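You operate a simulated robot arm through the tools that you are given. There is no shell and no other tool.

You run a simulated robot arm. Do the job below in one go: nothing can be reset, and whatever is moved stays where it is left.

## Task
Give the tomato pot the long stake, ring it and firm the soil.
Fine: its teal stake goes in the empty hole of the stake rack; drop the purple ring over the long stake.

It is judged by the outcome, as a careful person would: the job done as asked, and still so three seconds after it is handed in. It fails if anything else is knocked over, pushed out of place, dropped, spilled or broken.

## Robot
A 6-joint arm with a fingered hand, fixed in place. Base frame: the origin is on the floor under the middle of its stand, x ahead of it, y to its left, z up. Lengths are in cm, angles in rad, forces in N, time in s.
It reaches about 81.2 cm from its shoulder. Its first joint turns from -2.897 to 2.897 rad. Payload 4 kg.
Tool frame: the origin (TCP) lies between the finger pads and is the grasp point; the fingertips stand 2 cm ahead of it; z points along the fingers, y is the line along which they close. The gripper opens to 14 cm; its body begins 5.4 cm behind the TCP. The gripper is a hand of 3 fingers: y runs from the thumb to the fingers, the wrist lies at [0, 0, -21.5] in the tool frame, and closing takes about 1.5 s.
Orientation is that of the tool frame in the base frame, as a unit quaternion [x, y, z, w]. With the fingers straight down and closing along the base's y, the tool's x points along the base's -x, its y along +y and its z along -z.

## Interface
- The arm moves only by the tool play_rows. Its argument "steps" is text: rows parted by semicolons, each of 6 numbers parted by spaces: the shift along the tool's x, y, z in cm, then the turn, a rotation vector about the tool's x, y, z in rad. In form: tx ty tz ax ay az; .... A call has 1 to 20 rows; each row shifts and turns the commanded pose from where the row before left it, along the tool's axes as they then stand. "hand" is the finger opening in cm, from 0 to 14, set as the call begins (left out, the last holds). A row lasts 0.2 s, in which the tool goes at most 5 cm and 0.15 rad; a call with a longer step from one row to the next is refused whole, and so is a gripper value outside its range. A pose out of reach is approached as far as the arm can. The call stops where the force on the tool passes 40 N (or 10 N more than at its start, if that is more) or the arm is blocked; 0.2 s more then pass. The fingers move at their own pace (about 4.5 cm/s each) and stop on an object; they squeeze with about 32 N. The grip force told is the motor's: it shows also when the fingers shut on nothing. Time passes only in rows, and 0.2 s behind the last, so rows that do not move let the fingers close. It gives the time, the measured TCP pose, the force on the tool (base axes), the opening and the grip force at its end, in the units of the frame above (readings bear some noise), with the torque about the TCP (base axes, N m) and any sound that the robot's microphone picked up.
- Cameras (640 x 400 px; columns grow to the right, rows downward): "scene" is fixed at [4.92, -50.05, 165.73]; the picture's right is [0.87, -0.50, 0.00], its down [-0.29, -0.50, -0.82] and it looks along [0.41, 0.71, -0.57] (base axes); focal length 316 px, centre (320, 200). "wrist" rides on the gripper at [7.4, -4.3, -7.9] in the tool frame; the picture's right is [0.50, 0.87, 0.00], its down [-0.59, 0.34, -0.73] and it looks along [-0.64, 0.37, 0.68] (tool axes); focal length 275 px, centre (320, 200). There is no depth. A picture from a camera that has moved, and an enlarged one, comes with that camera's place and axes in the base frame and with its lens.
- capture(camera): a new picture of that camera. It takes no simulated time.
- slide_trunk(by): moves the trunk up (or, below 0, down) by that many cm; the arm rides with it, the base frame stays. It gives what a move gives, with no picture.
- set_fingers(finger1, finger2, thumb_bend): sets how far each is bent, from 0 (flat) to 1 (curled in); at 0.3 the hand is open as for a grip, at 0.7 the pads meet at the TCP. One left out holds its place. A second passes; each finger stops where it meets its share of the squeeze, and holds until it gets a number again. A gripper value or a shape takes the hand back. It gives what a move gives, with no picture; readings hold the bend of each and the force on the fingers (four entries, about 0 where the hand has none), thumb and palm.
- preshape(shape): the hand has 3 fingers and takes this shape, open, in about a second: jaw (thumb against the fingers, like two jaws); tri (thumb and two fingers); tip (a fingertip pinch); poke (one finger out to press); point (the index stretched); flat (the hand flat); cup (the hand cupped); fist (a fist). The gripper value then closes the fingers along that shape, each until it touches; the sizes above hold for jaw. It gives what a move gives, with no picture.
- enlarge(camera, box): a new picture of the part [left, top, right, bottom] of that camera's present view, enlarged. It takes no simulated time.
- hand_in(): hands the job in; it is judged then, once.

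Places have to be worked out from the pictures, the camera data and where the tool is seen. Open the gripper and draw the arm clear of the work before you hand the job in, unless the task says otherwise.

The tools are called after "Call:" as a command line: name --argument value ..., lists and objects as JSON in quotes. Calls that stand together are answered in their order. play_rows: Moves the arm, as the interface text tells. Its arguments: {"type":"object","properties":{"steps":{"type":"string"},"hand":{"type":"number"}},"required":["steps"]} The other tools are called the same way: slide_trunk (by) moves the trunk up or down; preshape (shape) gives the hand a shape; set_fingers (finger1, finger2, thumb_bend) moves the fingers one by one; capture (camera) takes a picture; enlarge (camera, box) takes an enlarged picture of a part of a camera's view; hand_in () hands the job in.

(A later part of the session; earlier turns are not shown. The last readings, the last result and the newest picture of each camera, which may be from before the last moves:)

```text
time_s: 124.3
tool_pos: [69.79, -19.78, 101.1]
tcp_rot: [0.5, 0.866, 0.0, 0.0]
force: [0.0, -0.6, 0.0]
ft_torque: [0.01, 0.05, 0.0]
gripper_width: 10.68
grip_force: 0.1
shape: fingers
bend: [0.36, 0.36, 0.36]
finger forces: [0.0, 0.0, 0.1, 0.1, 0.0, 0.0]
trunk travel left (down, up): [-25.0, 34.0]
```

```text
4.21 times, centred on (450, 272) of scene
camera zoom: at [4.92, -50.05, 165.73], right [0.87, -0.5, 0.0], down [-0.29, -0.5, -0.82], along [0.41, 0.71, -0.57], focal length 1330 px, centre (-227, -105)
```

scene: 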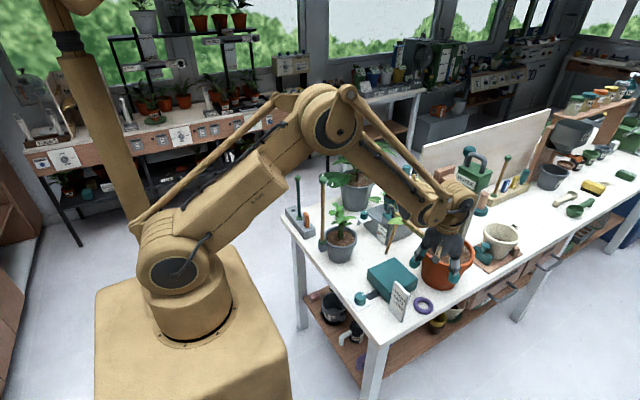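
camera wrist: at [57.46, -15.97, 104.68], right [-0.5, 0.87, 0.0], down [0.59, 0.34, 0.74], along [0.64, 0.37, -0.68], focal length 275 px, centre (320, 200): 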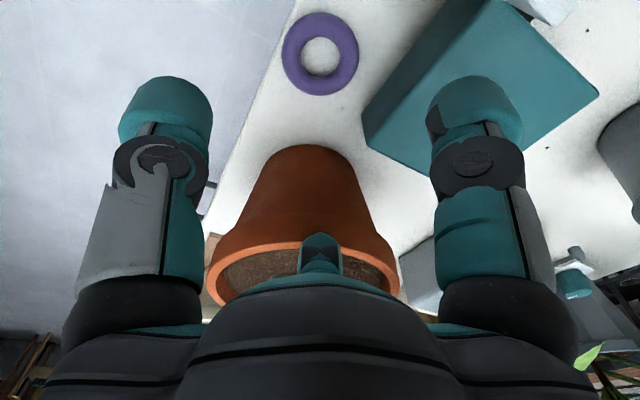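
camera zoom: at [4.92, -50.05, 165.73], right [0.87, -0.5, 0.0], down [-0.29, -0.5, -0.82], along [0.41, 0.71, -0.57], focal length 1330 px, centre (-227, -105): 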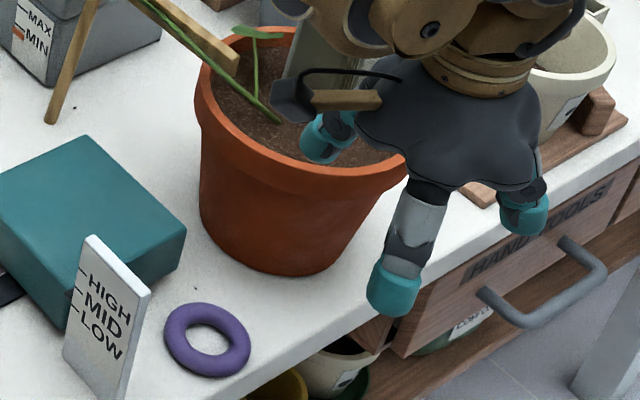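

Finger1's tip is at about (69.95, −12.65). I shift slightly −y and descend to z≈84, watching forces.

Call:
play_rows --steps "-0.3 -0.175 0.5 0 0 0; 0 0 1 0 0 0; 0 0 1 0 0 0; 0 0 1 0 0 0; 0 0 1 0 0 0; 0 0 1.5 0 0 0; 0 0 1.5 0 0 0; 0 0 1.5 0 0 0; 0 0 1.5 0 0 0; 0 0 1.5 0 0 0; 0 0 1.5 0 0 0; 0 0 1.5 0 0 0; 0 0 1.5 0 0 0; 0 0 0 0 0 0"

Call:
enlarge --camera "scene" --box '[390, 255, 470, 315]'

Call:
enlarge --camera "wrist" --box '[320, 0, 640, 200]'

```text
time_s: 127.3
tool_pos: [69.59, -20.33, 84.43]
tcp_rot: [0.501, 0.865, 0.0, 0.0]
force: [0.6, 0.2, 1.0]
ft_torque: [0.0, 0.02, -0.01]
gripper_width: 10.68
grip_force: 0.1
shape: fingers
bend: [0.36, 0.36, 0.36]
finger forces: [0.1, 0.0, 0.0, 0.0, 0.0, 0.0]
trunk travel left (down, up): [-25.0, 34.0]
```

```text
6.67 times, centred on (430, 285) of scene
camera zoom: at [4.92, -50.05, 165.73], right [0.87, -0.5, 0.0], down [-0.29, -0.5, -0.82], along [0.41, 0.71, -0.57], focal length 2107 px, centre (-413, -367)
```

zoom: 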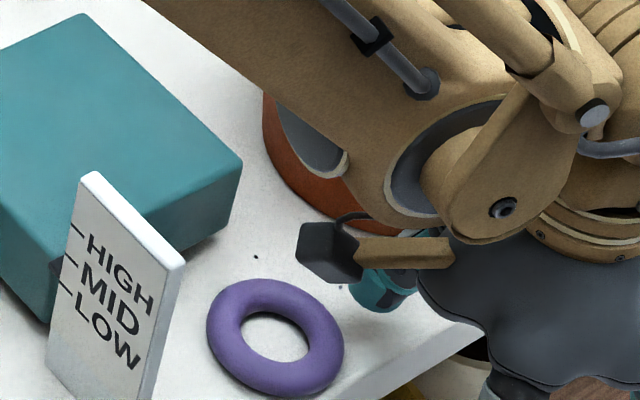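

```text
2.00 times, centred on (480, 100) of wrist
camera zoom: at [62.29, -16.02, 92.35], right [0.5, 0.86, 0.0], down [0.59, -0.34, 0.73], along [0.64, -0.37, -0.68], focal length 551 px, centre (0, 400)
```

zoom: 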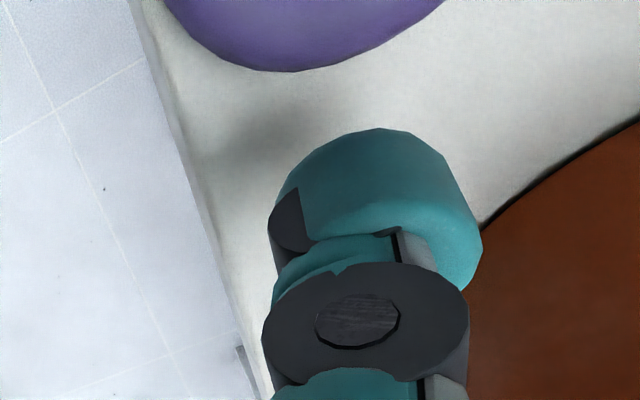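

The tip is clear, on the ring's +x side. I lower to z≈82.7 and then push in −x by about 1.2 cm.

Call:
play_rows --steps "0 0 0.5 0 0 0; 0 0 0.5 0 0 0; 0 0 0.4 0 0 0; 0 0 0.3 0 0 0; 0 0 0 0 0 0; 0.15 -0.26 0 0 0 0; 0.15 -0.26 0 0 0 0; 0.15 -0.26 0 0 0 0; 0.15 -0.26 0 0 0 0; 0 0 0 0 0 0"

Call:
enlarge --camera "scene" --box '[390, 255, 470, 315]'

Call:
enlarge --camera "wrist" --box '[320, 0, 640, 200]'

```text
time_s: 129.5
tool_pos: [68.41, -20.17, 83.34]
tcp_rot: [0.5, 0.866, 0.001, 0.0]
force: [0.4, 1.3, -0.3]
ft_torque: [-0.03, -0.02, -0.04]
gripper_width: 10.68
grip_force: 0.3
shape: fingers
bend: [0.36, 0.36, 0.36]
finger forces: [0.1, 0.0, 0.1, 0.1, 0.1, 0.0]
out of reach, approached as far as the arm can: row 4
trunk travel left (down, up): [-25.0, 34.0]
```

```text
6.67 times, centred on (430, 285) of scene
camera zoom: at [4.92, -50.05, 165.73], right [0.87, -0.5, 0.0], down [-0.29, -0.5, -0.82], along [0.41, 0.71, -0.57], focal length 2107 px, centre (-413, -367)
```

zoom: 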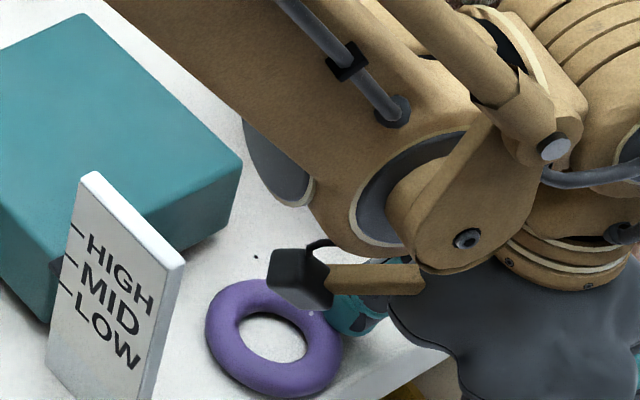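

```text
2.00 times, centred on (480, 100) of wrist
camera zoom: at [61.06, -15.85, 91.22], right [0.5, 0.86, 0.0], down [0.59, -0.34, 0.73], along [0.64, -0.37, -0.68], focal length 551 px, centre (0, 400)
```

zoom: 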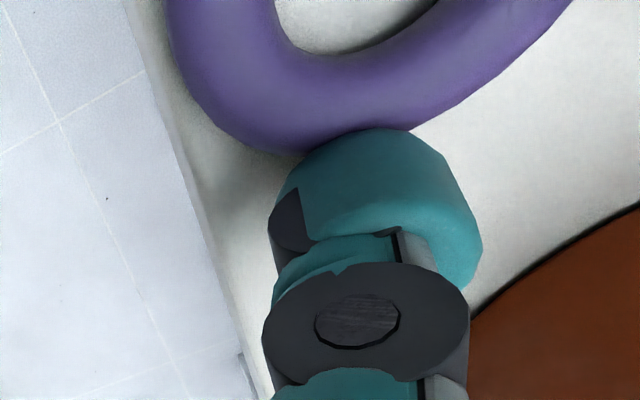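

The finger is in contact with the ring, although the arm bottomed out at z≈83.3, near its reach limit. I keep pushing in −x by about 1.5 cm.

Call:
play_rows --steps "0.15 -0.26 0 0 0 0; 0.15 -0.26 0 0 0 0; 0.15 -0.26 0 0 0 0; 0.15 -0.26 0 0 0 0; 0.15 -0.26 0 0 0 0; 0 0 0 0 0 0"

Call:
enlarge --camera "scene" --box '[390, 255, 470, 315]'

Call:
enlarge --camera "wrist" --box '[320, 0, 640, 200]'

```text
time_s: 130.9
tool_pos: [66.88, -20.15, 83.24]
tcp_rot: [0.5, 0.866, 0.0, 0.0]
force: [-0.8, 0.1, -0.6]
ft_torque: [-0.02, -0.02, -0.01]
gripper_width: 10.66
grip_force: 0.1
shape: fingers
bend: [0.36, 0.36, 0.36]
finger forces: [0.1, 0.1, 0.1, 0.0, 0.0, 0.0]
trunk travel left (down, up): [-25.0, 34.0]
```

```text
6.67 times, centred on (430, 285) of scene
camera zoom: at [4.92, -50.05, 165.73], right [0.87, -0.5, 0.0], down [-0.29, -0.5, -0.82], along [0.41, 0.71, -0.57], focal length 2107 px, centre (-413, -367)
```

zoom: 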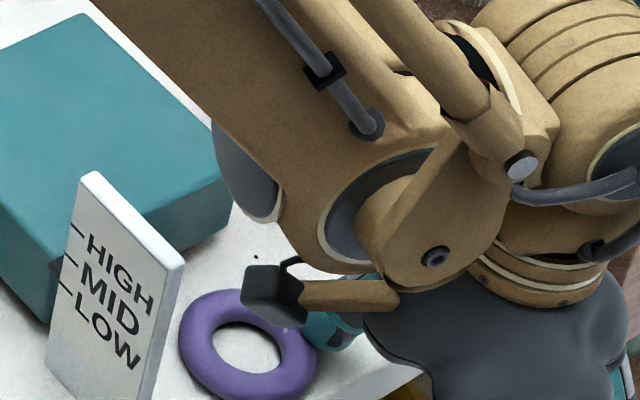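

```text
2.00 times, centred on (480, 100) of wrist
camera zoom: at [59.56, -15.88, 91.12], right [0.5, 0.86, 0.0], down [0.59, -0.34, 0.73], along [0.64, -0.37, -0.68], focal length 551 px, centre (0, 400)
```

zoom: 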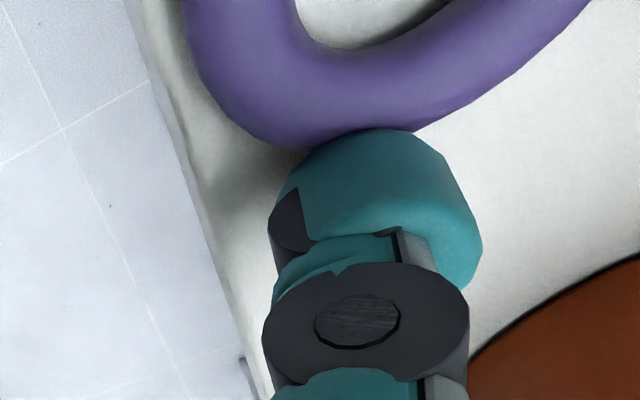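

The ring is now at about (63.8, −11.1). I lift clear, then return to yaw 0 above it with straight fingers at a 7.6 cm opening.

Call:
play_rows --steps "-0.15 0.26 -0.3 0 0 0; 0 0 -0.8 0 0 0; 0 0 -1.5 0 0 0; 0 0 -2 0 0 0; 0 0 -2 0 0 0; 0 0 -2 0 0 0; 0 0 -2 0 0 0; 0 0 -2 0 0 0; 0 0 -2 0 0 0; 0 0 -2.5 0 0 0; 0 0 0 0 0 -0.1496; 0 0 0 0 0 -0.1496; 0 0 0 0 0 -0.1496; 0 0 0 0 0 -0.1496; 0 0 0 0 0 -0.1496; 0 0 0 0 0 -0.1496; 0 0 0 0 0 -0.1496; 0 0 0 0 0 0"

Call:
set_fingers --finger1 0.46 --finger2 0.46 --thumb_bend 0.46

Call:
enlarge --camera "scene" --box '[380, 270, 440, 320]'

```text
time_s: 134.7
tool_pos: [67.23, -20.15, 100.46]
tcp_rot: [0.0, 1.0, 0.0, 0.0]
force: [0.4, -0.6, 0.6]
ft_torque: [-0.01, 0.0, -0.02]
gripper_width: 10.68
grip_force: 0.0
shape: fingers
bend: [0.36, 0.36, 0.36]
finger forces: [0.0, 0.0, 0.0, 0.1, 0.0, 0.1]
trunk travel left (down, up): [-25.0, 34.0]
```

```text
time_s: 135.7
tool_pos: [67.11, -20.07, 100.45]
tcp_rot: [0.002, 1.0, 0.001, 0.0]
force: [-0.3, -0.1, 0.1]
ft_torque: [0.03, -0.04, 0.0]
gripper_width: 7.65
grip_force: 0.1
shape: fingers
bend: [0.46, 0.46, 0.46]
finger forces: [0.0, 0.1, 0.1, 0.0, 0.0, 0.0]
trunk travel left (down, up): [-25.0, 34.0]
```

```text
8.00 times, centred on (410, 295) of scene
camera zoom: at [4.92, -50.05, 165.73], right [0.87, -0.5, 0.0], down [-0.29, -0.5, -0.82], along [0.41, 0.71, -0.57], focal length 2528 px, centre (-400, -560)
```

zoom: 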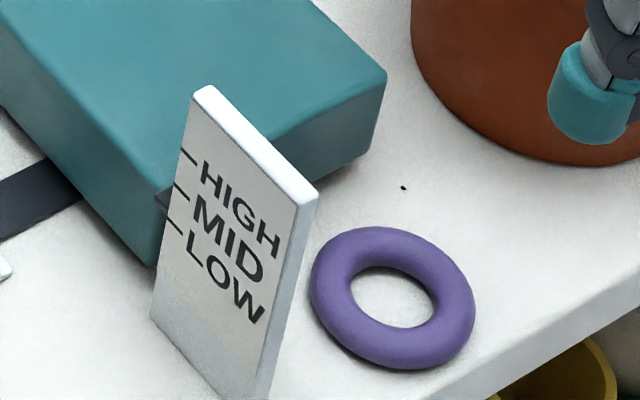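

The ring is at about (63.65, −11.25). I move above it.

Call:
play_rows --steps "0.69 1.76 0 0 0 0; 0.69 1.76 0 0 0 0; 0.69 1.76 0 0 0 0; 0.69 1.76 0 0 0 0; 0.69 1.76 0 0 0 0; 0 0 0 0 0 0; 0 0 0 0 0 0"

Call:
enlarge --camera "wrist" --box '[200, 0, 440, 150]'

Call:
enlarge --camera "scene" --box '[370, 225, 480, 320]'

```text
time_s: 137.3
tool_pos: [63.76, -11.1, 100.64]
tcp_rot: [0.001, 1.0, 0.0, 0.0]
force: [-0.1, -0.4, 0.7]
ft_torque: [0.02, -0.02, -0.03]
gripper_width: 7.63
grip_force: 0.1
shape: fingers
bend: [0.46, 0.46, 0.46]
finger forces: [0.0, 0.0, 0.1, 0.0, 0.1, 0.0]
trunk travel left (down, up): [-25.0, 34.0]
```

```text
2.67 times, centred on (320, 75) of wrist
camera zoom: at [56.36, -15.37, 108.47], right [-0.5, 0.87, 0.0], down [0.59, 0.34, 0.73], along [0.64, 0.37, -0.68], focal length 734 px, centre (320, 533)
```

zoom: 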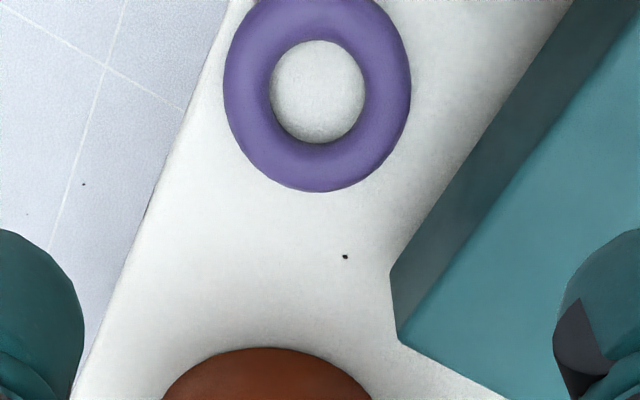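

```text
4.21 times, centred on (425, 272) of scene
camera zoom: at [4.92, -50.05, 165.73], right [0.87, -0.5, 0.0], down [-0.29, -0.5, -0.82], along [0.41, 0.71, -0.57], focal length 1330 px, centre (-122, -105)
```

zoom: 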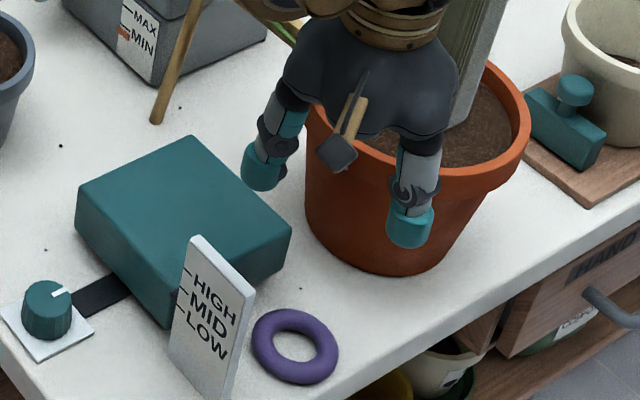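

The ring centre is about (63.5, −11.35). I align and descend carefully past the rim level to z≈88.

Call:
play_rows --steps "0.12 -0.12 1 0 0 0; 0.12 -0.12 1 0 0 0; 0 0 1 0 0 0; 0 0 1 0 0 0; 0 0 1 0 0 0; 0 0 1 0 0 0; 0 0 1 0 0 0; 0 0 1 0 0 0; 0 0 1 0 0 0; 0 0 1 0 0 0; 0 0 1 0 0 0; 0 0 1 0 0 0; 0 0 0 0 0 0; 0 0 0 0 0 0"

Call:
capture --camera "wrist"

Call:
enlarge --camera "scene" --box '[370, 245, 460, 320]'

```text
time_s: 140.3
tool_pos: [63.59, -11.64, 88.54]
tcp_rot: [0.001, 1.0, 0.0, 0.001]
force: [0.8, -0.8, -0.2]
ft_torque: [0.03, 0.0, 0.01]
gripper_width: 7.66
grip_force: 0.1
shape: fingers
bend: [0.46, 0.46, 0.46]
finger forces: [0.1, 0.0, 0.0, 0.0, 0.1, 0.0]
trunk travel left (down, up): [-25.0, 34.0]
```

```text
taken
camera wrist: at [56.22, -15.98, 96.42], right [-0.5, 0.87, 0.0], down [0.59, 0.34, 0.73], along [0.64, 0.37, -0.68], focal length 275 px, centre (320, 200)
```

wrist: 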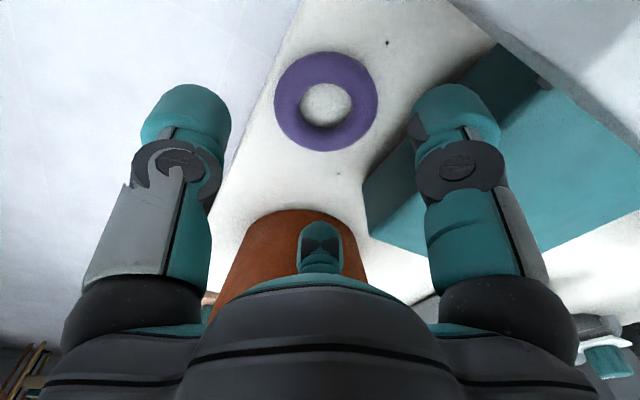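

```text
5.33 times, centred on (415, 282) of scene
camera zoom: at [4.92, -50.05, 165.73], right [0.87, -0.5, 0.0], down [-0.29, -0.5, -0.82], along [0.41, 0.71, -0.57], focal length 1685 px, centre (-187, -240)
```

zoom: 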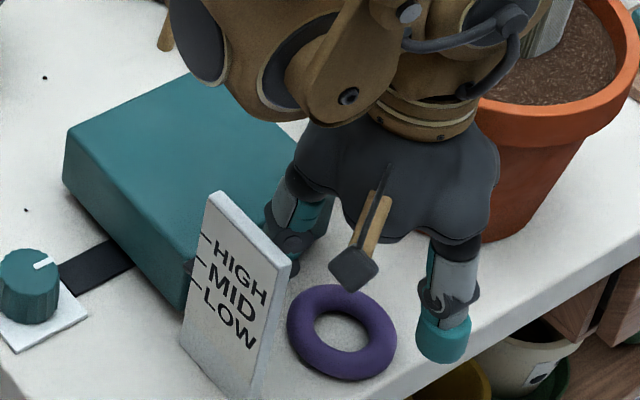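

Past the rim level without contact. I centre on the ring (about (63.4, −11.4)) and go down to z≈84.6.

Call:
play_rows --steps "0.1 0.1 0.6 0 0 0; 0.1 0.1 0.7 0 0 0; 0 0 0.7 0 0 0; 0 0 0.7 0 0 0; 0 0 0.7 0 0 0; 0 0 0.5 0 0 0; 0 0 0 0 0 0; 0 0 0 0 0 0"

Call:
enlarge --camera "wrist" --box '[120, 60, 520, 280]'

Call:
enlarge --camera "scene" --box '[370, 245, 460, 320]'

```text
time_s: 142.1
tool_pos: [63.2, -11.32, 84.32]
tcp_rot: [0.001, 1.0, -0.001, 0.0]
force: [0.0, -1.3, 0.6]
ft_torque: [-0.03, -0.01, 0.01]
gripper_width: 7.64
grip_force: 0.1
shape: fingers
bend: [0.46, 0.46, 0.46]
finger forces: [0.1, 0.0, 0.0, 0.0, 0.0, 0.1]
trunk travel left (down, up): [-25.0, 34.0]
```

```text
1.60 times, centred on (320, 170) of wrist
camera zoom: at [55.91, -15.68, 92.34], right [-0.5, 0.87, 0.0], down [0.59, 0.34, 0.73], along [0.64, 0.37, -0.68], focal length 440 px, centre (320, 248)
```

zoom: 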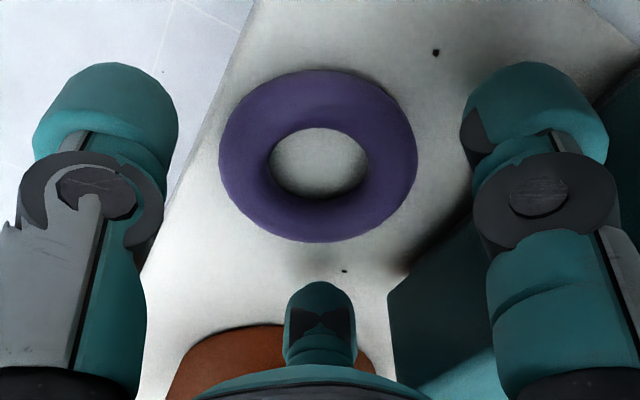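

```text
5.33 times, centred on (415, 282) of scene
camera zoom: at [4.92, -50.05, 165.73], right [0.87, -0.5, 0.0], down [-0.29, -0.5, -0.82], along [0.41, 0.71, -0.57], focal length 1685 px, centre (-187, -240)
```

zoom: 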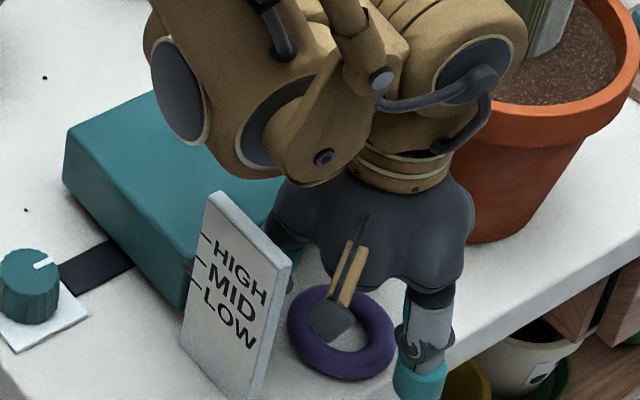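

The ring is well centred under the hand. I lower in steps to find the table with the fingertips gently.

Call:
play_rows --steps "0 0 0.5 0 0 0; 0 0 0.5 0 0 0; 0 0 0.4 0 0 0; 0 0 0 0 0 0; 0 0 0 0 0 0"

Call:
enlarge --camera "wrist" --box '[120, 60, 520, 280]'

```text
time_s: 143.3
tool_pos: [63.25, -11.34, 82.99]
tcp_rot: [0.001, 1.0, 0.0, 0.0]
force: [0.7, 0.1, 0.5]
ft_torque: [-0.03, -0.01, 0.03]
gripper_width: 7.62
grip_force: 0.0
shape: fingers
bend: [0.46, 0.46, 0.46]
finger forces: [0.0, 0.1, 0.0, 0.0, 0.0, 0.1]
trunk travel left (down, up): [-25.0, 34.0]
```

```text
1.60 times, centred on (320, 170) of wrist
camera zoom: at [55.92, -15.64, 90.88], right [-0.5, 0.87, 0.0], down [0.59, 0.34, 0.73], along [0.64, 0.37, -0.68], focal length 440 px, centre (320, 248)
```

zoom: 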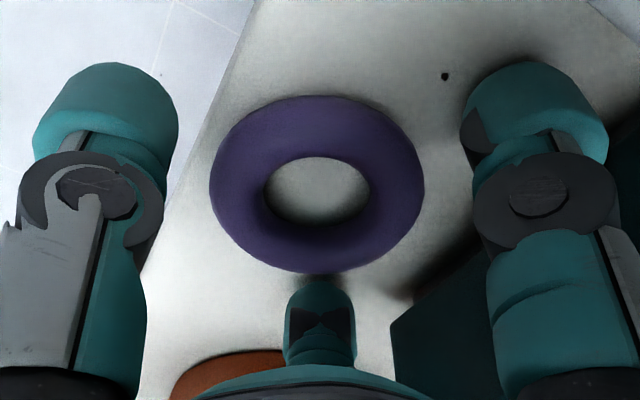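

No contact yet, so I go 0.4 cm further down.

Call:
play_rows --steps "0 0 0.2 0 0 0; 0 0 0.2 0 0 0; 0 0 0 0 0 0"

```text
time_s: 144.1
tool_pos: [63.25, -11.29, 82.55]
tcp_rot: [0.001, 1.0, 0.0, 0.002]
force: [1.5, -0.6, 5.6]
ft_torque: [0.17, 0.15, -0.06]
gripper_width: 7.61
grip_force: 3.8
shape: fingers
bend: [0.46, 0.46, 0.46]
finger forces: [4.7, 1.1, 0.0, 0.0, 0.0, 0.1]
trunk travel left (down, up): [-25.0, 34.0]
```

The fingertips touch the bench at TCP z≈82.55. I raise 0.12 cm and close the three straight fingers onto the ring.

Call:
play_rows --steps "0 0 -0.15 0 0 0; 0 0 0 0 0 0"

Call:
set_fingers --finger1 0.5 --finger2 0.5 --thumb_bend 0.5

Call:
enlarge --camera "wrist" --box '[120, 60, 520, 280]'

```text
time_s: 144.7
tool_pos: [63.31, -11.34, 82.77]
tcp_rot: [0.001, 1.0, 0.001, -0.001]
force: [-0.1, -0.7, -0.4]
ft_torque: [0.01, 0.0, 0.01]
gripper_width: 7.57
grip_force: 0.6
shape: fingers
bend: [0.46, 0.46, 0.46]
finger forces: [0.1, 0.1, 0.0, 0.0, 0.0, 0.0]
trunk travel left (down, up): [-25.0, 34.0]
```

```text
time_s: 145.7
tool_pos: [63.28, -11.34, 82.88]
tcp_rot: [0.001, 1.0, 0.001, -0.001]
force: [0.2, -0.6, 0.2]
ft_torque: [0.03, -0.01, 0.0]
gripper_width: 6.45
grip_force: 0.2
shape: fingers
bend: [0.5, 0.5, 0.5]
finger forces: [0.4, 0.2, 0.1, 0.1, 0.0, 0.0]
trunk travel left (down, up): [-25.0, 34.0]
```

```text
1.60 times, centred on (320, 170) of wrist
camera zoom: at [55.92, -15.57, 90.69], right [-0.5, 0.87, 0.0], down [0.59, 0.34, 0.73], along [0.64, 0.37, -0.68], focal length 440 px, centre (320, 248)
```

zoom: 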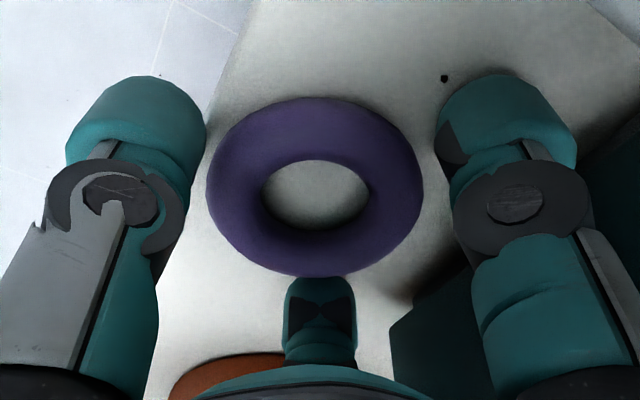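

The fingers are at the ring's edge (opening 6.45). I lower 0.15 cm so that the contact is at the ring's mid-height, then tighten.

Call:
play_rows --steps "0 0 0.15 0 0 0; 0 0 0 0 0 0"

Call:
set_fingers --finger1 0.56 --finger2 0.56 --thumb_bend 0.56

Call:
enlarge --camera "wrist" --box '[120, 60, 520, 280]'

Call:
enlarge --camera "scene" --box '[370, 245, 460, 320]'

```text
time_s: 146.3
tool_pos: [63.25, -11.42, 82.74]
tcp_rot: [0.001, 1.0, 0.0, 0.001]
force: [3.3, 1.0, 16.0]
ft_torque: [0.44, 0.21, -0.22]
gripper_width: 6.42
grip_force: 7.7
shape: fingers
bend: [0.5, 0.5, 0.5]
finger forces: [11.0, 4.1, 0.0, 0.0, 0.1, 0.0]
trunk travel left (down, up): [-25.0, 34.0]
```

```text
time_s: 147.3
tool_pos: [63.31, -11.34, 82.73]
tcp_rot: [0.001, 1.0, 0.0, 0.0]
force: [-1.0, 2.9, 13.6]
ft_torque: [0.39, 0.15, -0.02]
gripper_width: 5.28
grip_force: 8.4
shape: fingers
bend: [0.53, 0.53, 0.55]
finger forces: [8.6, 6.7, 0.1, 0.0, 1.7, 0.0]
trunk travel left (down, up): [-25.0, 34.0]
```

```text
1.60 times, centred on (320, 170) of wrist
camera zoom: at [55.86, -15.57, 90.62], right [-0.5, 0.87, 0.0], down [0.59, 0.34, 0.74], along [0.64, 0.37, -0.68], focal length 440 px, centre (320, 248)
```

zoom: 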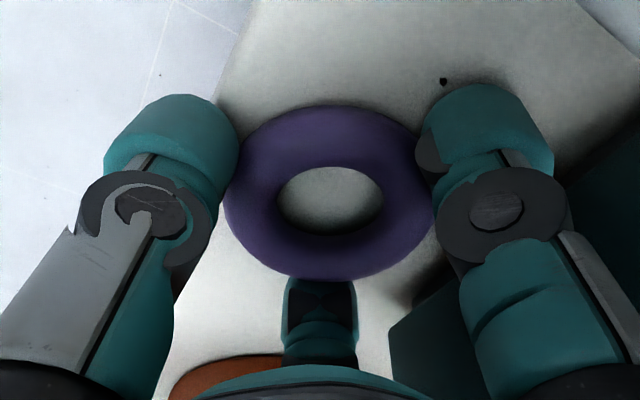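

```text
5.33 times, centred on (415, 282) of scene
camera zoom: at [4.92, -50.05, 165.73], right [0.87, -0.5, 0.0], down [-0.29, -0.5, -0.82], along [0.41, 0.71, -0.57], focal length 1685 px, centre (-187, -240)
```

zoom: 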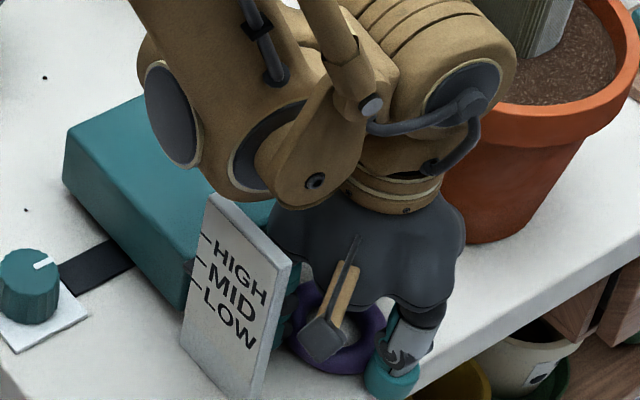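

All three fingers touch the ring but also press on the bench (about 14 N). I raise 0.2 cm to unload, then tighten the grip.

Call:
play_rows --steps "0 0 -0.1 0 0 0; 0 0 -0.1 0 0 0; 0 0 0 0 0 0"

Call:
set_fingers --finger1 0.6 --finger2 0.6 --thumb_bend 0.6

Call:
enlarge --camera "wrist" --box '[120, 60, 520, 280]'

```text
time_s: 148.1
tool_pos: [63.22, -11.45, 82.77]
tcp_rot: [0.002, 1.0, 0.001, 0.0]
force: [0.8, 0.0, 0.2]
ft_torque: [-0.01, -0.01, 0.02]
gripper_width: 5.17
grip_force: 3.8
shape: fingers
bend: [0.54, 0.53, 0.55]
finger forces: [3.3, 3.8, 0.1, 0.0, 1.8, 0.1]
trunk travel left (down, up): [-25.0, 34.0]
```

```text
time_s: 149.1
tool_pos: [63.31, -11.38, 82.79]
tcp_rot: [0.0, 1.0, 0.0, 0.0]
force: [0.3, -0.6, 0.4]
ft_torque: [-0.02, -0.03, -0.01]
gripper_width: 4.99
grip_force: 11.4
shape: fingers
bend: [0.54, 0.54, 0.57]
finger forces: [7.6, 8.3, 0.0, 0.0, 6.8, 0.0]
trunk travel left (down, up): [-25.0, 34.0]
```

```text
1.60 times, centred on (320, 170) of wrist
camera zoom: at [55.96, -15.71, 90.72], right [-0.5, 0.87, 0.0], down [0.59, 0.34, 0.73], along [0.64, 0.37, -0.68], focal length 440 px, centre (320, 248)
```

zoom: 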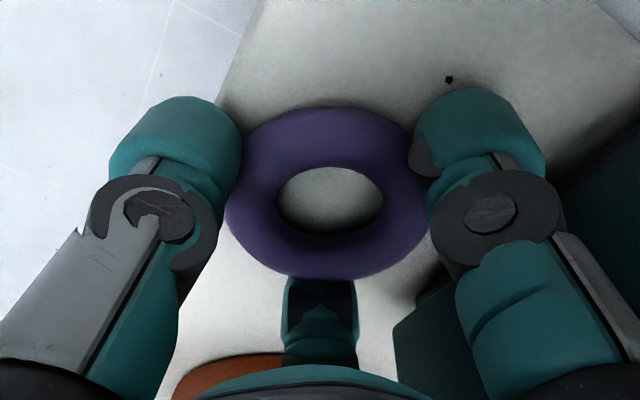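

Now the three fingers hold the ring evenly (about 7–8 N each) with no downward push. I lift very slowly and check.

Call:
play_rows --steps "0 0 -0.1 0 0 0; 0 0 -0.1 0 0 0; 0 0 -0.1 0 0 0; 0 0 -0.2 0 0 0; 0 0 -0.2 0 0 0; 0 0 0 0 0 0"

Call:
enlarge --camera "wrist" --box '[120, 60, 520, 280]'

Call:
enlarge --camera "scene" --box '[390, 275, 450, 320]'

```text
time_s: 150.5
tool_pos: [63.46, -11.38, 83.53]
tcp_rot: [0.001, 1.0, 0.0, 0.001]
force: [0.1, 0.5, -0.4]
ft_torque: [0.0, 0.0, 0.02]
gripper_width: 4.99
grip_force: 11.3
shape: fingers
bend: [0.54, 0.54, 0.57]
finger forces: [7.6, 8.3, 0.0, 0.1, 6.7, 0.0]
trunk travel left (down, up): [-25.0, 34.0]
```

```text
1.60 times, centred on (320, 170) of wrist
camera zoom: at [56.04, -15.66, 91.49], right [-0.5, 0.87, 0.0], down [0.59, 0.34, 0.73], along [0.64, 0.37, -0.68], focal length 440 px, centre (320, 248)
```

zoom: 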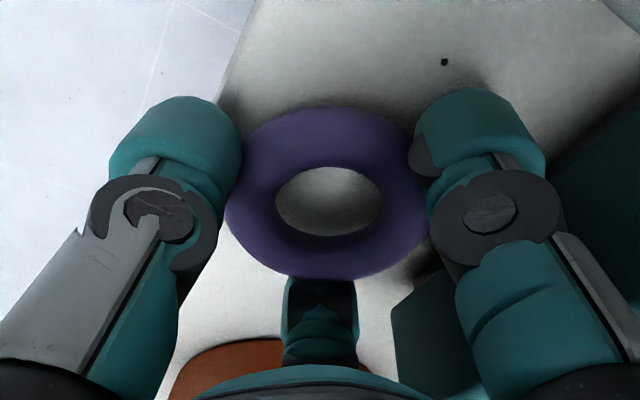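

```text
8.89 times, centred on (420, 298) of scene
camera zoom: at [4.92, -50.05, 165.73], right [0.87, -0.5, 0.0], down [-0.29, -0.5, -0.82], along [0.41, 0.71, -0.57], focal length 2809 px, centre (-569, -667)
```

zoom: 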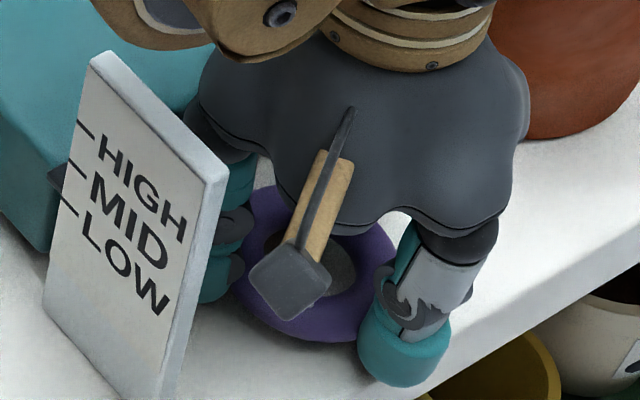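

The ring rises with the hand. I continue lifting straight up, gently.

Call:
play_rows --steps "0 0 -0.4 0 0 0; 0 0 -0.5 0 0 0; 0 0 -0.6 0 0 0; 0 0 -0.7 0 0 0; 0 0 -0.8 0 0 0; 0 0 -0.8 0 0 0; 0 0 -0.8 0 0 0; 0 0 -0.8 0 0 0; 0 0 -0.8 0 0 0; 0 0 -0.8 0 0 0; 0 0 -0.8 0 0 0; 0 0 -0.8 0 0 0; 0 0 -0.8 0 0 0; 0 0 -0.8 0 0 0; 0 0 -0.8 0 0 0; 0 0 -0.8 0 0 0; 0 0 0 0 0 0"

Call:
enlarge --camera "wrist" --box '[120, 60, 520, 280]'

Call:
enlarge --camera "scene" --box '[370, 215, 480, 310]'

```text
time_s: 154.1
tool_pos: [63.33, -11.47, 95.28]
tcp_rot: [0.0, 1.0, 0.0, 0.0]
force: [-0.4, -0.5, -1.3]
ft_torque: [-0.04, 0.03, -0.01]
gripper_width: 5.02
grip_force: 11.4
shape: fingers
bend: [0.54, 0.54, 0.57]
finger forces: [7.5, 8.3, 0.1, 0.0, 6.8, 0.1]
trunk travel left (down, up): [-25.0, 34.0]
```

```text
1.60 times, centred on (320, 170) of wrist
camera zoom: at [55.97, -15.68, 103.21], right [-0.5, 0.87, 0.0], down [0.59, 0.34, 0.73], along [0.64, 0.37, -0.68], focal length 440 px, centre (320, 248)
```

zoom: 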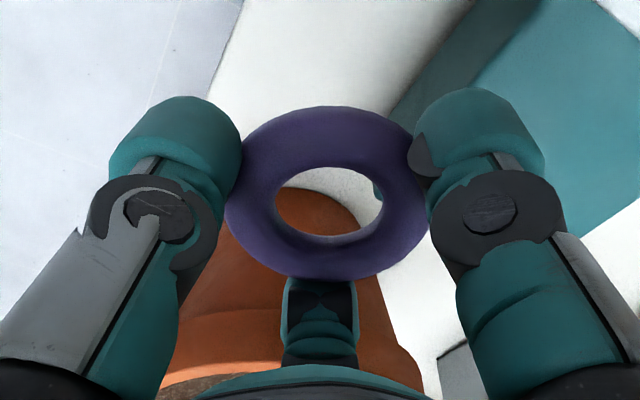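

```text
4.21 times, centred on (425, 262) of scene
camera zoom: at [4.92, -50.05, 165.73], right [0.87, -0.5, 0.0], down [-0.29, -0.5, -0.82], along [0.41, 0.71, -0.57], focal length 1330 px, centre (-122, -63)
```

zoom: 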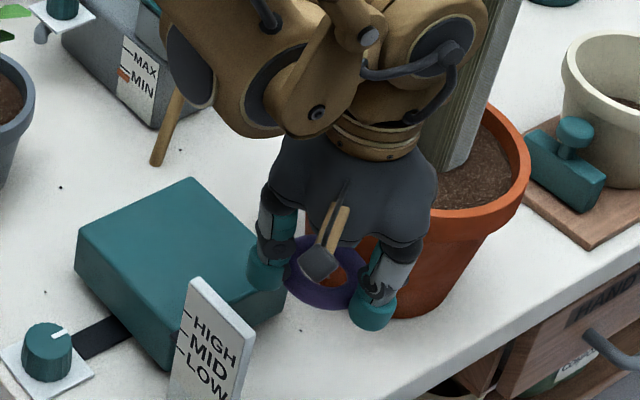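

The ring is held firmly and level, about 2.3 cm below the TCP. I raise it to z≈125, then carry it toward the long stake.

Call:
play_rows --steps "0 0 -1 0 0 0; 0 0 -1.5 0 0 0; 0 0 -1.5 0 0 0; 0 0 -1.5 0 0 0; 0 0 -1.5 0 0 0; 0 0 -1.5 0 0 0; 0 0 -1.5 0 0 0; 0 0 -1.5 0 0 0; 0 0 -1.5 0 0 0; 0 0 -1.5 0 0 0; 0 0 -1.5 0 0 0; 0 0 -1.5 0 0 0; 0 0 -1.5 0 0 0; 0 0 -1.5 0 0 0; 0 0 -1.5 0 0 0; 0 0 -1.5 0 0 0; 0 0 -1.5 0 0 0; 0 0 -1.5 0 0 0; 0 0 -1.5 0 0 0; 0 0 -1.5 0 0 0"

Call:
play_rows --steps "0.3 0.6 0 0 0 0; 0.6 1.2 0 0 0 0; 0.8 1.6 0 0 0 0; 0.8 1.6 0 0 0 0; 0.8 1.6 0 0 0 0; 0.8 1.6 0 0 0 0; 0.8 1.6 0 0 0 0; 0.8 1.6 0 0 0 0; 0.8 1.6 0 0 0 0; 0.8 1.6 0 0 0 0; 0.8 1.6 0 0 0 0; 0.8 1.6 0 0 0 0; 0.8 1.6 0 0 0 0; 0.8 1.6 0 0 0 0; 0.8 1.6 0 0 0 0; 0.6 1.2 0 0 0 0; 0 0 0 0 0 0"

Call:
enlarge --camera "wrist" --box '[120, 60, 520, 280]'

Call:
enlarge --camera "scene" --box '[280, 90, 420, 250]'

```text
time_s: 158.3
tool_pos: [63.35, -11.51, 124.89]
tcp_rot: [0.001, 1.0, -0.001, -0.001]
force: [-0.3, -0.2, -0.8]
ft_torque: [-0.02, 0.01, 0.02]
gripper_width: 5.01
grip_force: 11.2
shape: fingers
bend: [0.54, 0.54, 0.57]
finger forces: [7.6, 8.3, 0.1, 0.1, 6.8, 0.1]
trunk travel left (down, up): [-25.0, 34.0]
```

```text
time_s: 161.9
tool_pos: [51.36, 12.54, 124.9]
tcp_rot: [0.002, 1.0, 0.0, 0.0]
force: [-0.2, -0.1, -0.4]
ft_torque: [-0.04, 0.01, 0.0]
gripper_width: 4.97
grip_force: 11.5
shape: fingers
bend: [0.54, 0.54, 0.57]
finger forces: [7.5, 8.3, 0.0, 0.1, 6.5, 0.1]
trunk travel left (down, up): [-25.0, 34.0]
```

```text
1.60 times, centred on (320, 170) of wrist
camera zoom: at [43.99, 8.29, 132.85], right [-0.5, 0.87, 0.0], down [0.59, 0.34, 0.73], along [0.64, 0.37, -0.68], focal length 440 px, centre (320, 248)
```

zoom: 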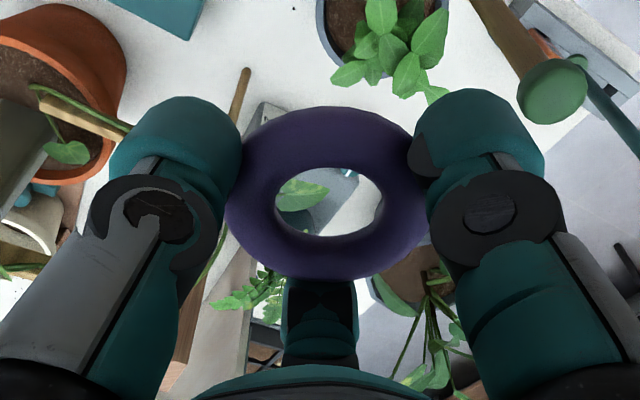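

```text
2.50 times, centred on (350, 170) of scene
camera zoom: at [4.92, -50.05, 165.73], right [0.87, -0.5, 0.0], down [-0.29, -0.5, -0.82], along [0.41, 0.71, -0.57], focal length 790 px, centre (245, 275)
```

zoom: 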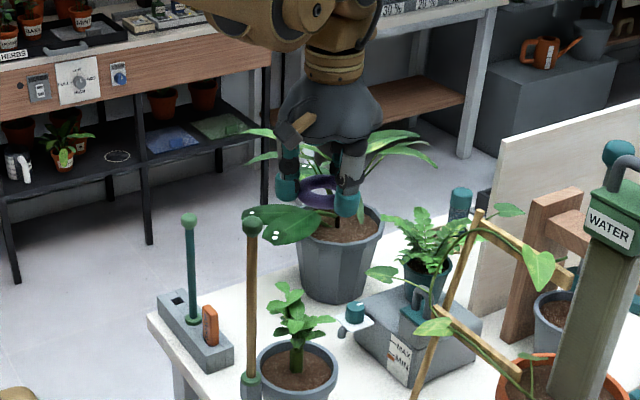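

The stake's ball is at about (47.0, 21.15, 115.7). I move the ring above it.

Call:
play_rows --steps "0.44 0.85 0 0 0 0; 0.44 0.85 0 0 0 0; 0.44 0.85 0 0 0 0; 0.44 0.85 0 0 0 0; 0.44 0.85 0 0 0 0; 0.44 0.85 0 0 0 0; 0.44 0.85 0 0 0 0; 0.44 0.85 0 0 0 0; 0.44 0.85 0 0 0 0; 0.44 0.85 0 0 0 0; 0 0 0 0 0 0; 0 0 0 0 0 0"

Call:
enlarge --camera "wrist" --box '[200, 60, 440, 220]'

Call:
enlarge --camera "scene" --box '[290, 140, 360, 195]'

```text
time_s: 164.5
tool_pos: [47.02, 20.87, 124.96]
tcp_rot: [0.0, 1.0, 0.0, 0.0]
force: [0.3, 0.5, -1.3]
ft_torque: [0.01, -0.03, -0.01]
gripper_width: 4.98
grip_force: 10.9
shape: fingers
bend: [0.54, 0.54, 0.57]
finger forces: [7.5, 8.3, 0.0, 0.0, 6.6, 0.0]
trunk travel left (down, up): [-25.0, 34.0]
```

```text
2.50 times, centred on (320, 140) of wrist
camera zoom: at [39.83, 16.76, 132.86], right [-0.5, 0.87, 0.0], down [0.59, 0.34, 0.73], along [0.64, 0.37, -0.68], focal length 688 px, centre (320, 350)
```

zoom: 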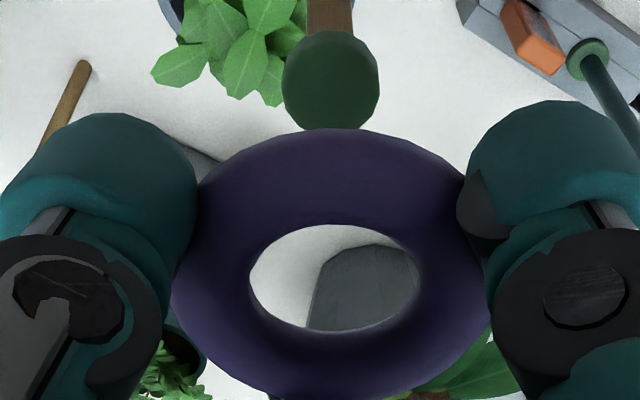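

```text
7.27 times, centred on (325, 168) of scene
camera zoom: at [4.92, -50.05, 165.73], right [0.87, -0.5, 0.0], down [-0.29, -0.5, -0.82], along [0.41, 0.71, -0.57], focal length 2298 px, centre (284, 436)
```

zoom: 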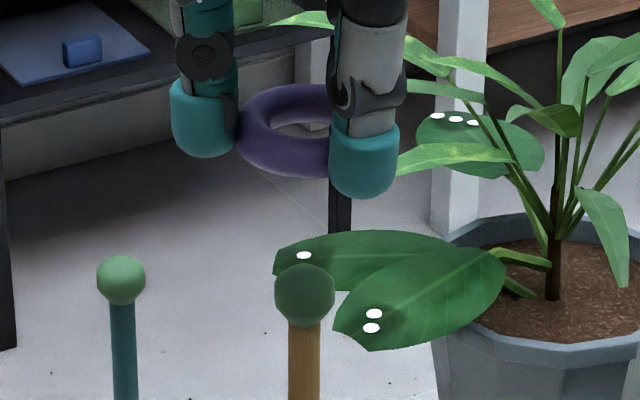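

The ball is at about (47.1, 21.3, 115.3) and the held ring's centre at about (47.4, 21.4, 122.6). I shift −0.3 in x and −0.1 in y and lower 4 cm, so that the ring hovers just over the ball, then compare again.

Call:
play_rows --steps "0.1 -0.03 0.4 0 0 0; 0.1 -0.03 0.6 0 0 0; 0.1 -0.04 0.6 0 0 0; 0 0 0.6 0 0 0; 0 0 0.6 0 0 0; 0 0 0.6 0 0 0; 0 0 0.6 0 0 0; 0 0 0 0 0 0; 0 0 0 0 0 0"

Call:
enlarge --camera "wrist" --box '[200, 60, 440, 220]'

Call:
enlarge --camera "scene" --box '[290, 140, 360, 195]'

```text
time_s: 166.5
tool_pos: [46.86, 20.81, 120.99]
tcp_rot: [0.0, 1.0, 0.001, -0.001]
force: [0.0, -0.4, -0.1]
ft_torque: [0.03, 0.02, -0.02]
gripper_width: 4.98
grip_force: 11.1
shape: fingers
bend: [0.54, 0.54, 0.57]
finger forces: [7.5, 8.2, 0.0, 0.1, 6.5, 0.1]
trunk travel left (down, up): [-25.0, 34.0]
```

```text
2.50 times, centred on (320, 140) of wrist
camera zoom: at [39.46, 16.58, 128.76], right [-0.5, 0.87, 0.0], down [0.59, 0.34, 0.73], along [0.64, 0.37, -0.68], focal length 688 px, centre (320, 350)
```

zoom: 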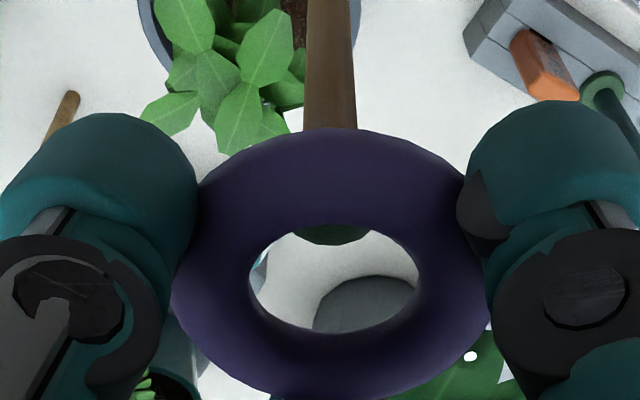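

```text
7.27 times, centred on (325, 168) of scene
camera zoom: at [4.92, -50.05, 165.73], right [0.87, -0.5, 0.0], down [-0.29, -0.5, -0.82], along [0.41, 0.71, -0.57], focal length 2298 px, centre (284, 436)
```

zoom: 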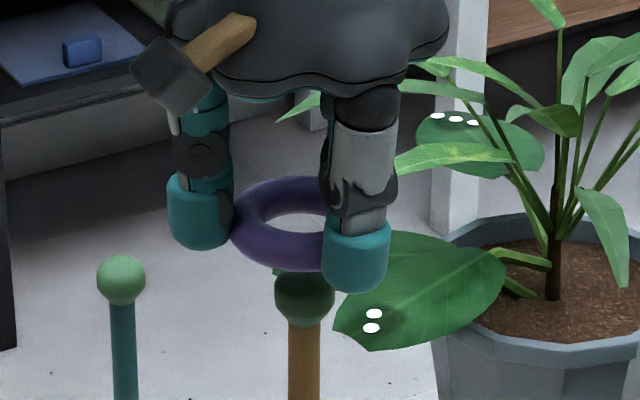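

In the scene view the ring and ball line up sideways. I lower 0.8 cm more, to just above the ball's top, to judge the other direction better.

Call:
play_rows --steps "0 0 0.3 0 0 0; 0 0 0.3 0 0 0; 0 0 0.2 0 0 0; 0 0 0 0 0 0; 0 0 0 0 0 0"

Call:
enlarge --camera "wrist" --box '[220, 80, 420, 220]'

Call:
enlarge --camera "scene" --box '[300, 150, 350, 190]'

```text
time_s: 167.7
tool_pos: [46.79, 20.78, 119.97]
tcp_rot: [0.001, 1.0, 0.0, 0.0]
force: [0.0, 0.5, 0.1]
ft_torque: [0.0, -0.01, -0.03]
gripper_width: 5.0
grip_force: 11.6
shape: fingers
bend: [0.54, 0.54, 0.57]
finger forces: [7.5, 8.3, 0.1, 0.1, 6.6, 0.0]
trunk travel left (down, up): [-25.0, 34.0]
```

```text
2.86 times, centred on (320, 150) of wrist
camera zoom: at [39.42, 16.54, 127.95], right [-0.5, 0.87, 0.0], down [0.59, 0.34, 0.73], along [0.64, 0.37, -0.68], focal length 786 px, centre (320, 343)
```

zoom: 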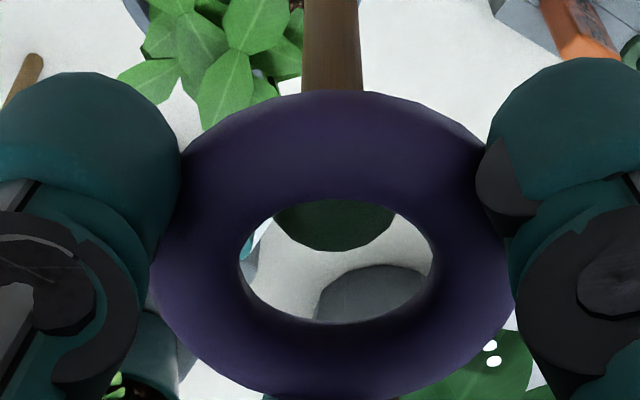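

```text
10.00 times, centred on (325, 170) of scene
camera zoom: at [4.92, -50.05, 165.73], right [0.87, -0.5, 0.0], down [-0.29, -0.5, -0.82], along [0.41, 0.71, -0.57], focal length 3160 px, centre (270, 500)
```

zoom: 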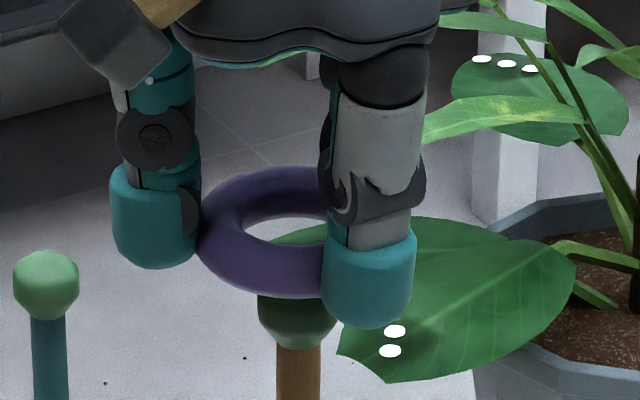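

Both views now put the ring's centre within about 0.1 cm of the ball. I lower the ring over the ball in small steps, watching the force.

Call:
play_rows --steps "0 0.08 0.2 0 0 0; 0 0 0.2 0 0 0; 0 0 0.2 0 0 0; 0 0 0.2 0 0 0; 0 0 0.2 0 0 0; 0 0 0 0 0 0"

Call:
enlarge --camera "wrist" --box '[220, 80, 420, 220]'

Call:
enlarge --camera "scene" --box '[300, 150, 350, 190]'

```text
time_s: 169.1
tool_pos: [46.8, 20.99, 119.08]
tcp_rot: [0.001, 1.0, -0.001, 0.0]
force: [-0.2, 0.1, -0.5]
ft_torque: [-0.02, -0.01, -0.02]
gripper_width: 4.98
grip_force: 12.0
shape: fingers
bend: [0.54, 0.54, 0.57]
finger forces: [7.6, 8.3, 0.0, 0.1, 6.6, 0.0]
trunk travel left (down, up): [-25.0, 34.0]
```

```text
2.86 times, centred on (320, 150) of wrist
camera zoom: at [39.5, 16.72, 126.96], right [-0.5, 0.87, 0.0], down [0.59, 0.34, 0.73], along [0.64, 0.37, -0.68], focal length 786 px, centre (320, 343)
```

zoom: 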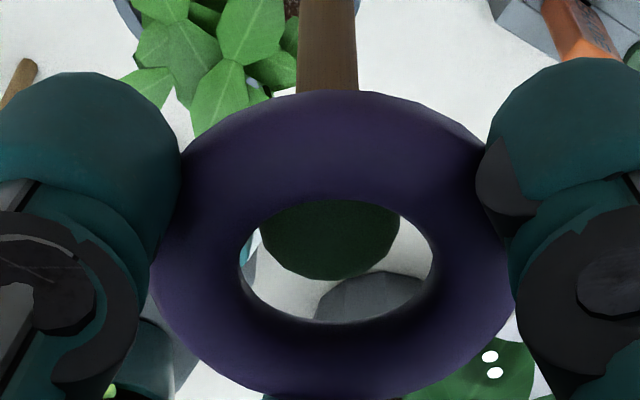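

```text
10.00 times, centred on (325, 170) of scene
camera zoom: at [4.92, -50.05, 165.73], right [0.87, -0.5, 0.0], down [-0.29, -0.5, -0.82], along [0.41, 0.71, -0.57], focal length 3160 px, centre (270, 500)
```

zoom: 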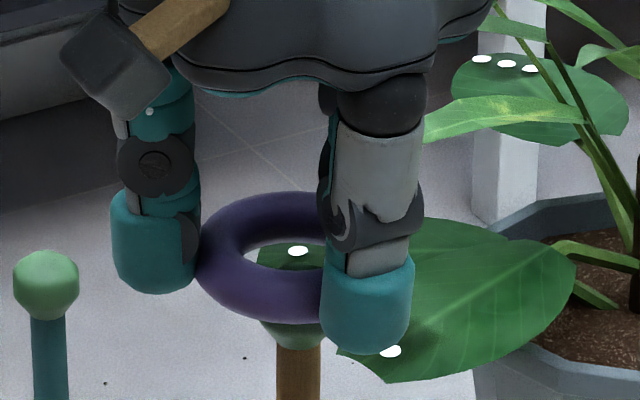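

No contact so far, and the alignment is within about 0.1 cm. I lower further.

Call:
play_rows --steps "0.03 -0.06 0.2 0 0 0; 0 0 0.2 0 0 0; 0 0 0.2 0 0 0; 0 0 0.2 0 0 0; 0 0 0.2 0 0 0; 0 0 0 0 0 0"

Call:
enlarge --camera "wrist" --box '[220, 80, 420, 220]'

Call:
enlarge --camera "scene" --box '[300, 150, 350, 190]'

```text
time_s: 170.5
tool_pos: [46.74, 21.01, 118.0]
tcp_rot: [0.001, 1.0, 0.0, 0.0]
force: [-0.5, 0.0, -0.7]
ft_torque: [0.02, 0.02, 0.01]
gripper_width: 4.99
grip_force: 11.2
shape: fingers
bend: [0.54, 0.54, 0.57]
finger forces: [7.5, 8.4, 0.0, 0.1, 6.6, 0.1]
trunk travel left (down, up): [-25.0, 34.0]
```

```text
2.86 times, centred on (320, 150) of wrist
camera zoom: at [39.39, 16.66, 125.94], right [-0.5, 0.87, 0.0], down [0.59, 0.34, 0.73], along [0.64, 0.37, -0.68], focal length 786 px, centre (320, 343)
```

zoom: 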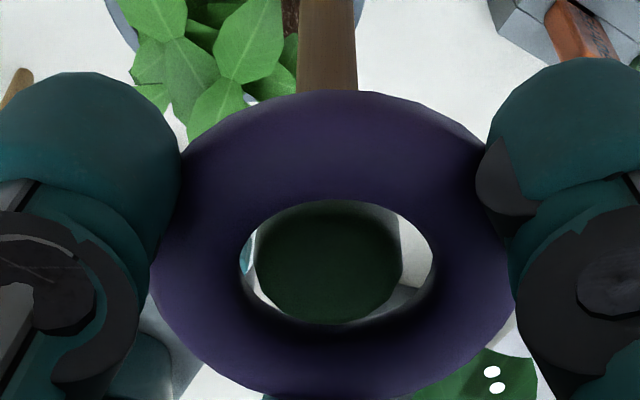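

```text
10.00 times, centred on (325, 170) of scene
camera zoom: at [4.92, -50.05, 165.73], right [0.87, -0.5, 0.0], down [-0.29, -0.5, -0.82], along [0.41, 0.71, -0.57], focal length 3160 px, centre (270, 500)
```

zoom: 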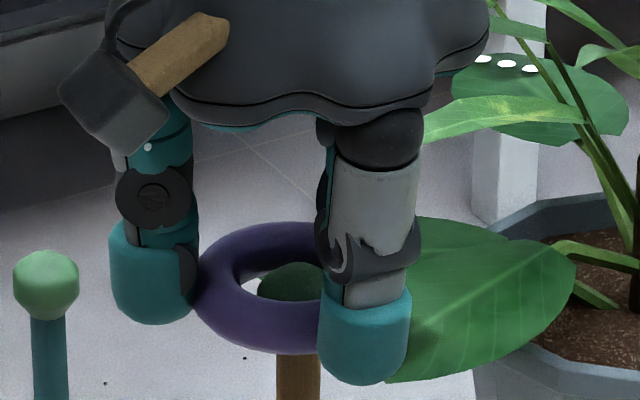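

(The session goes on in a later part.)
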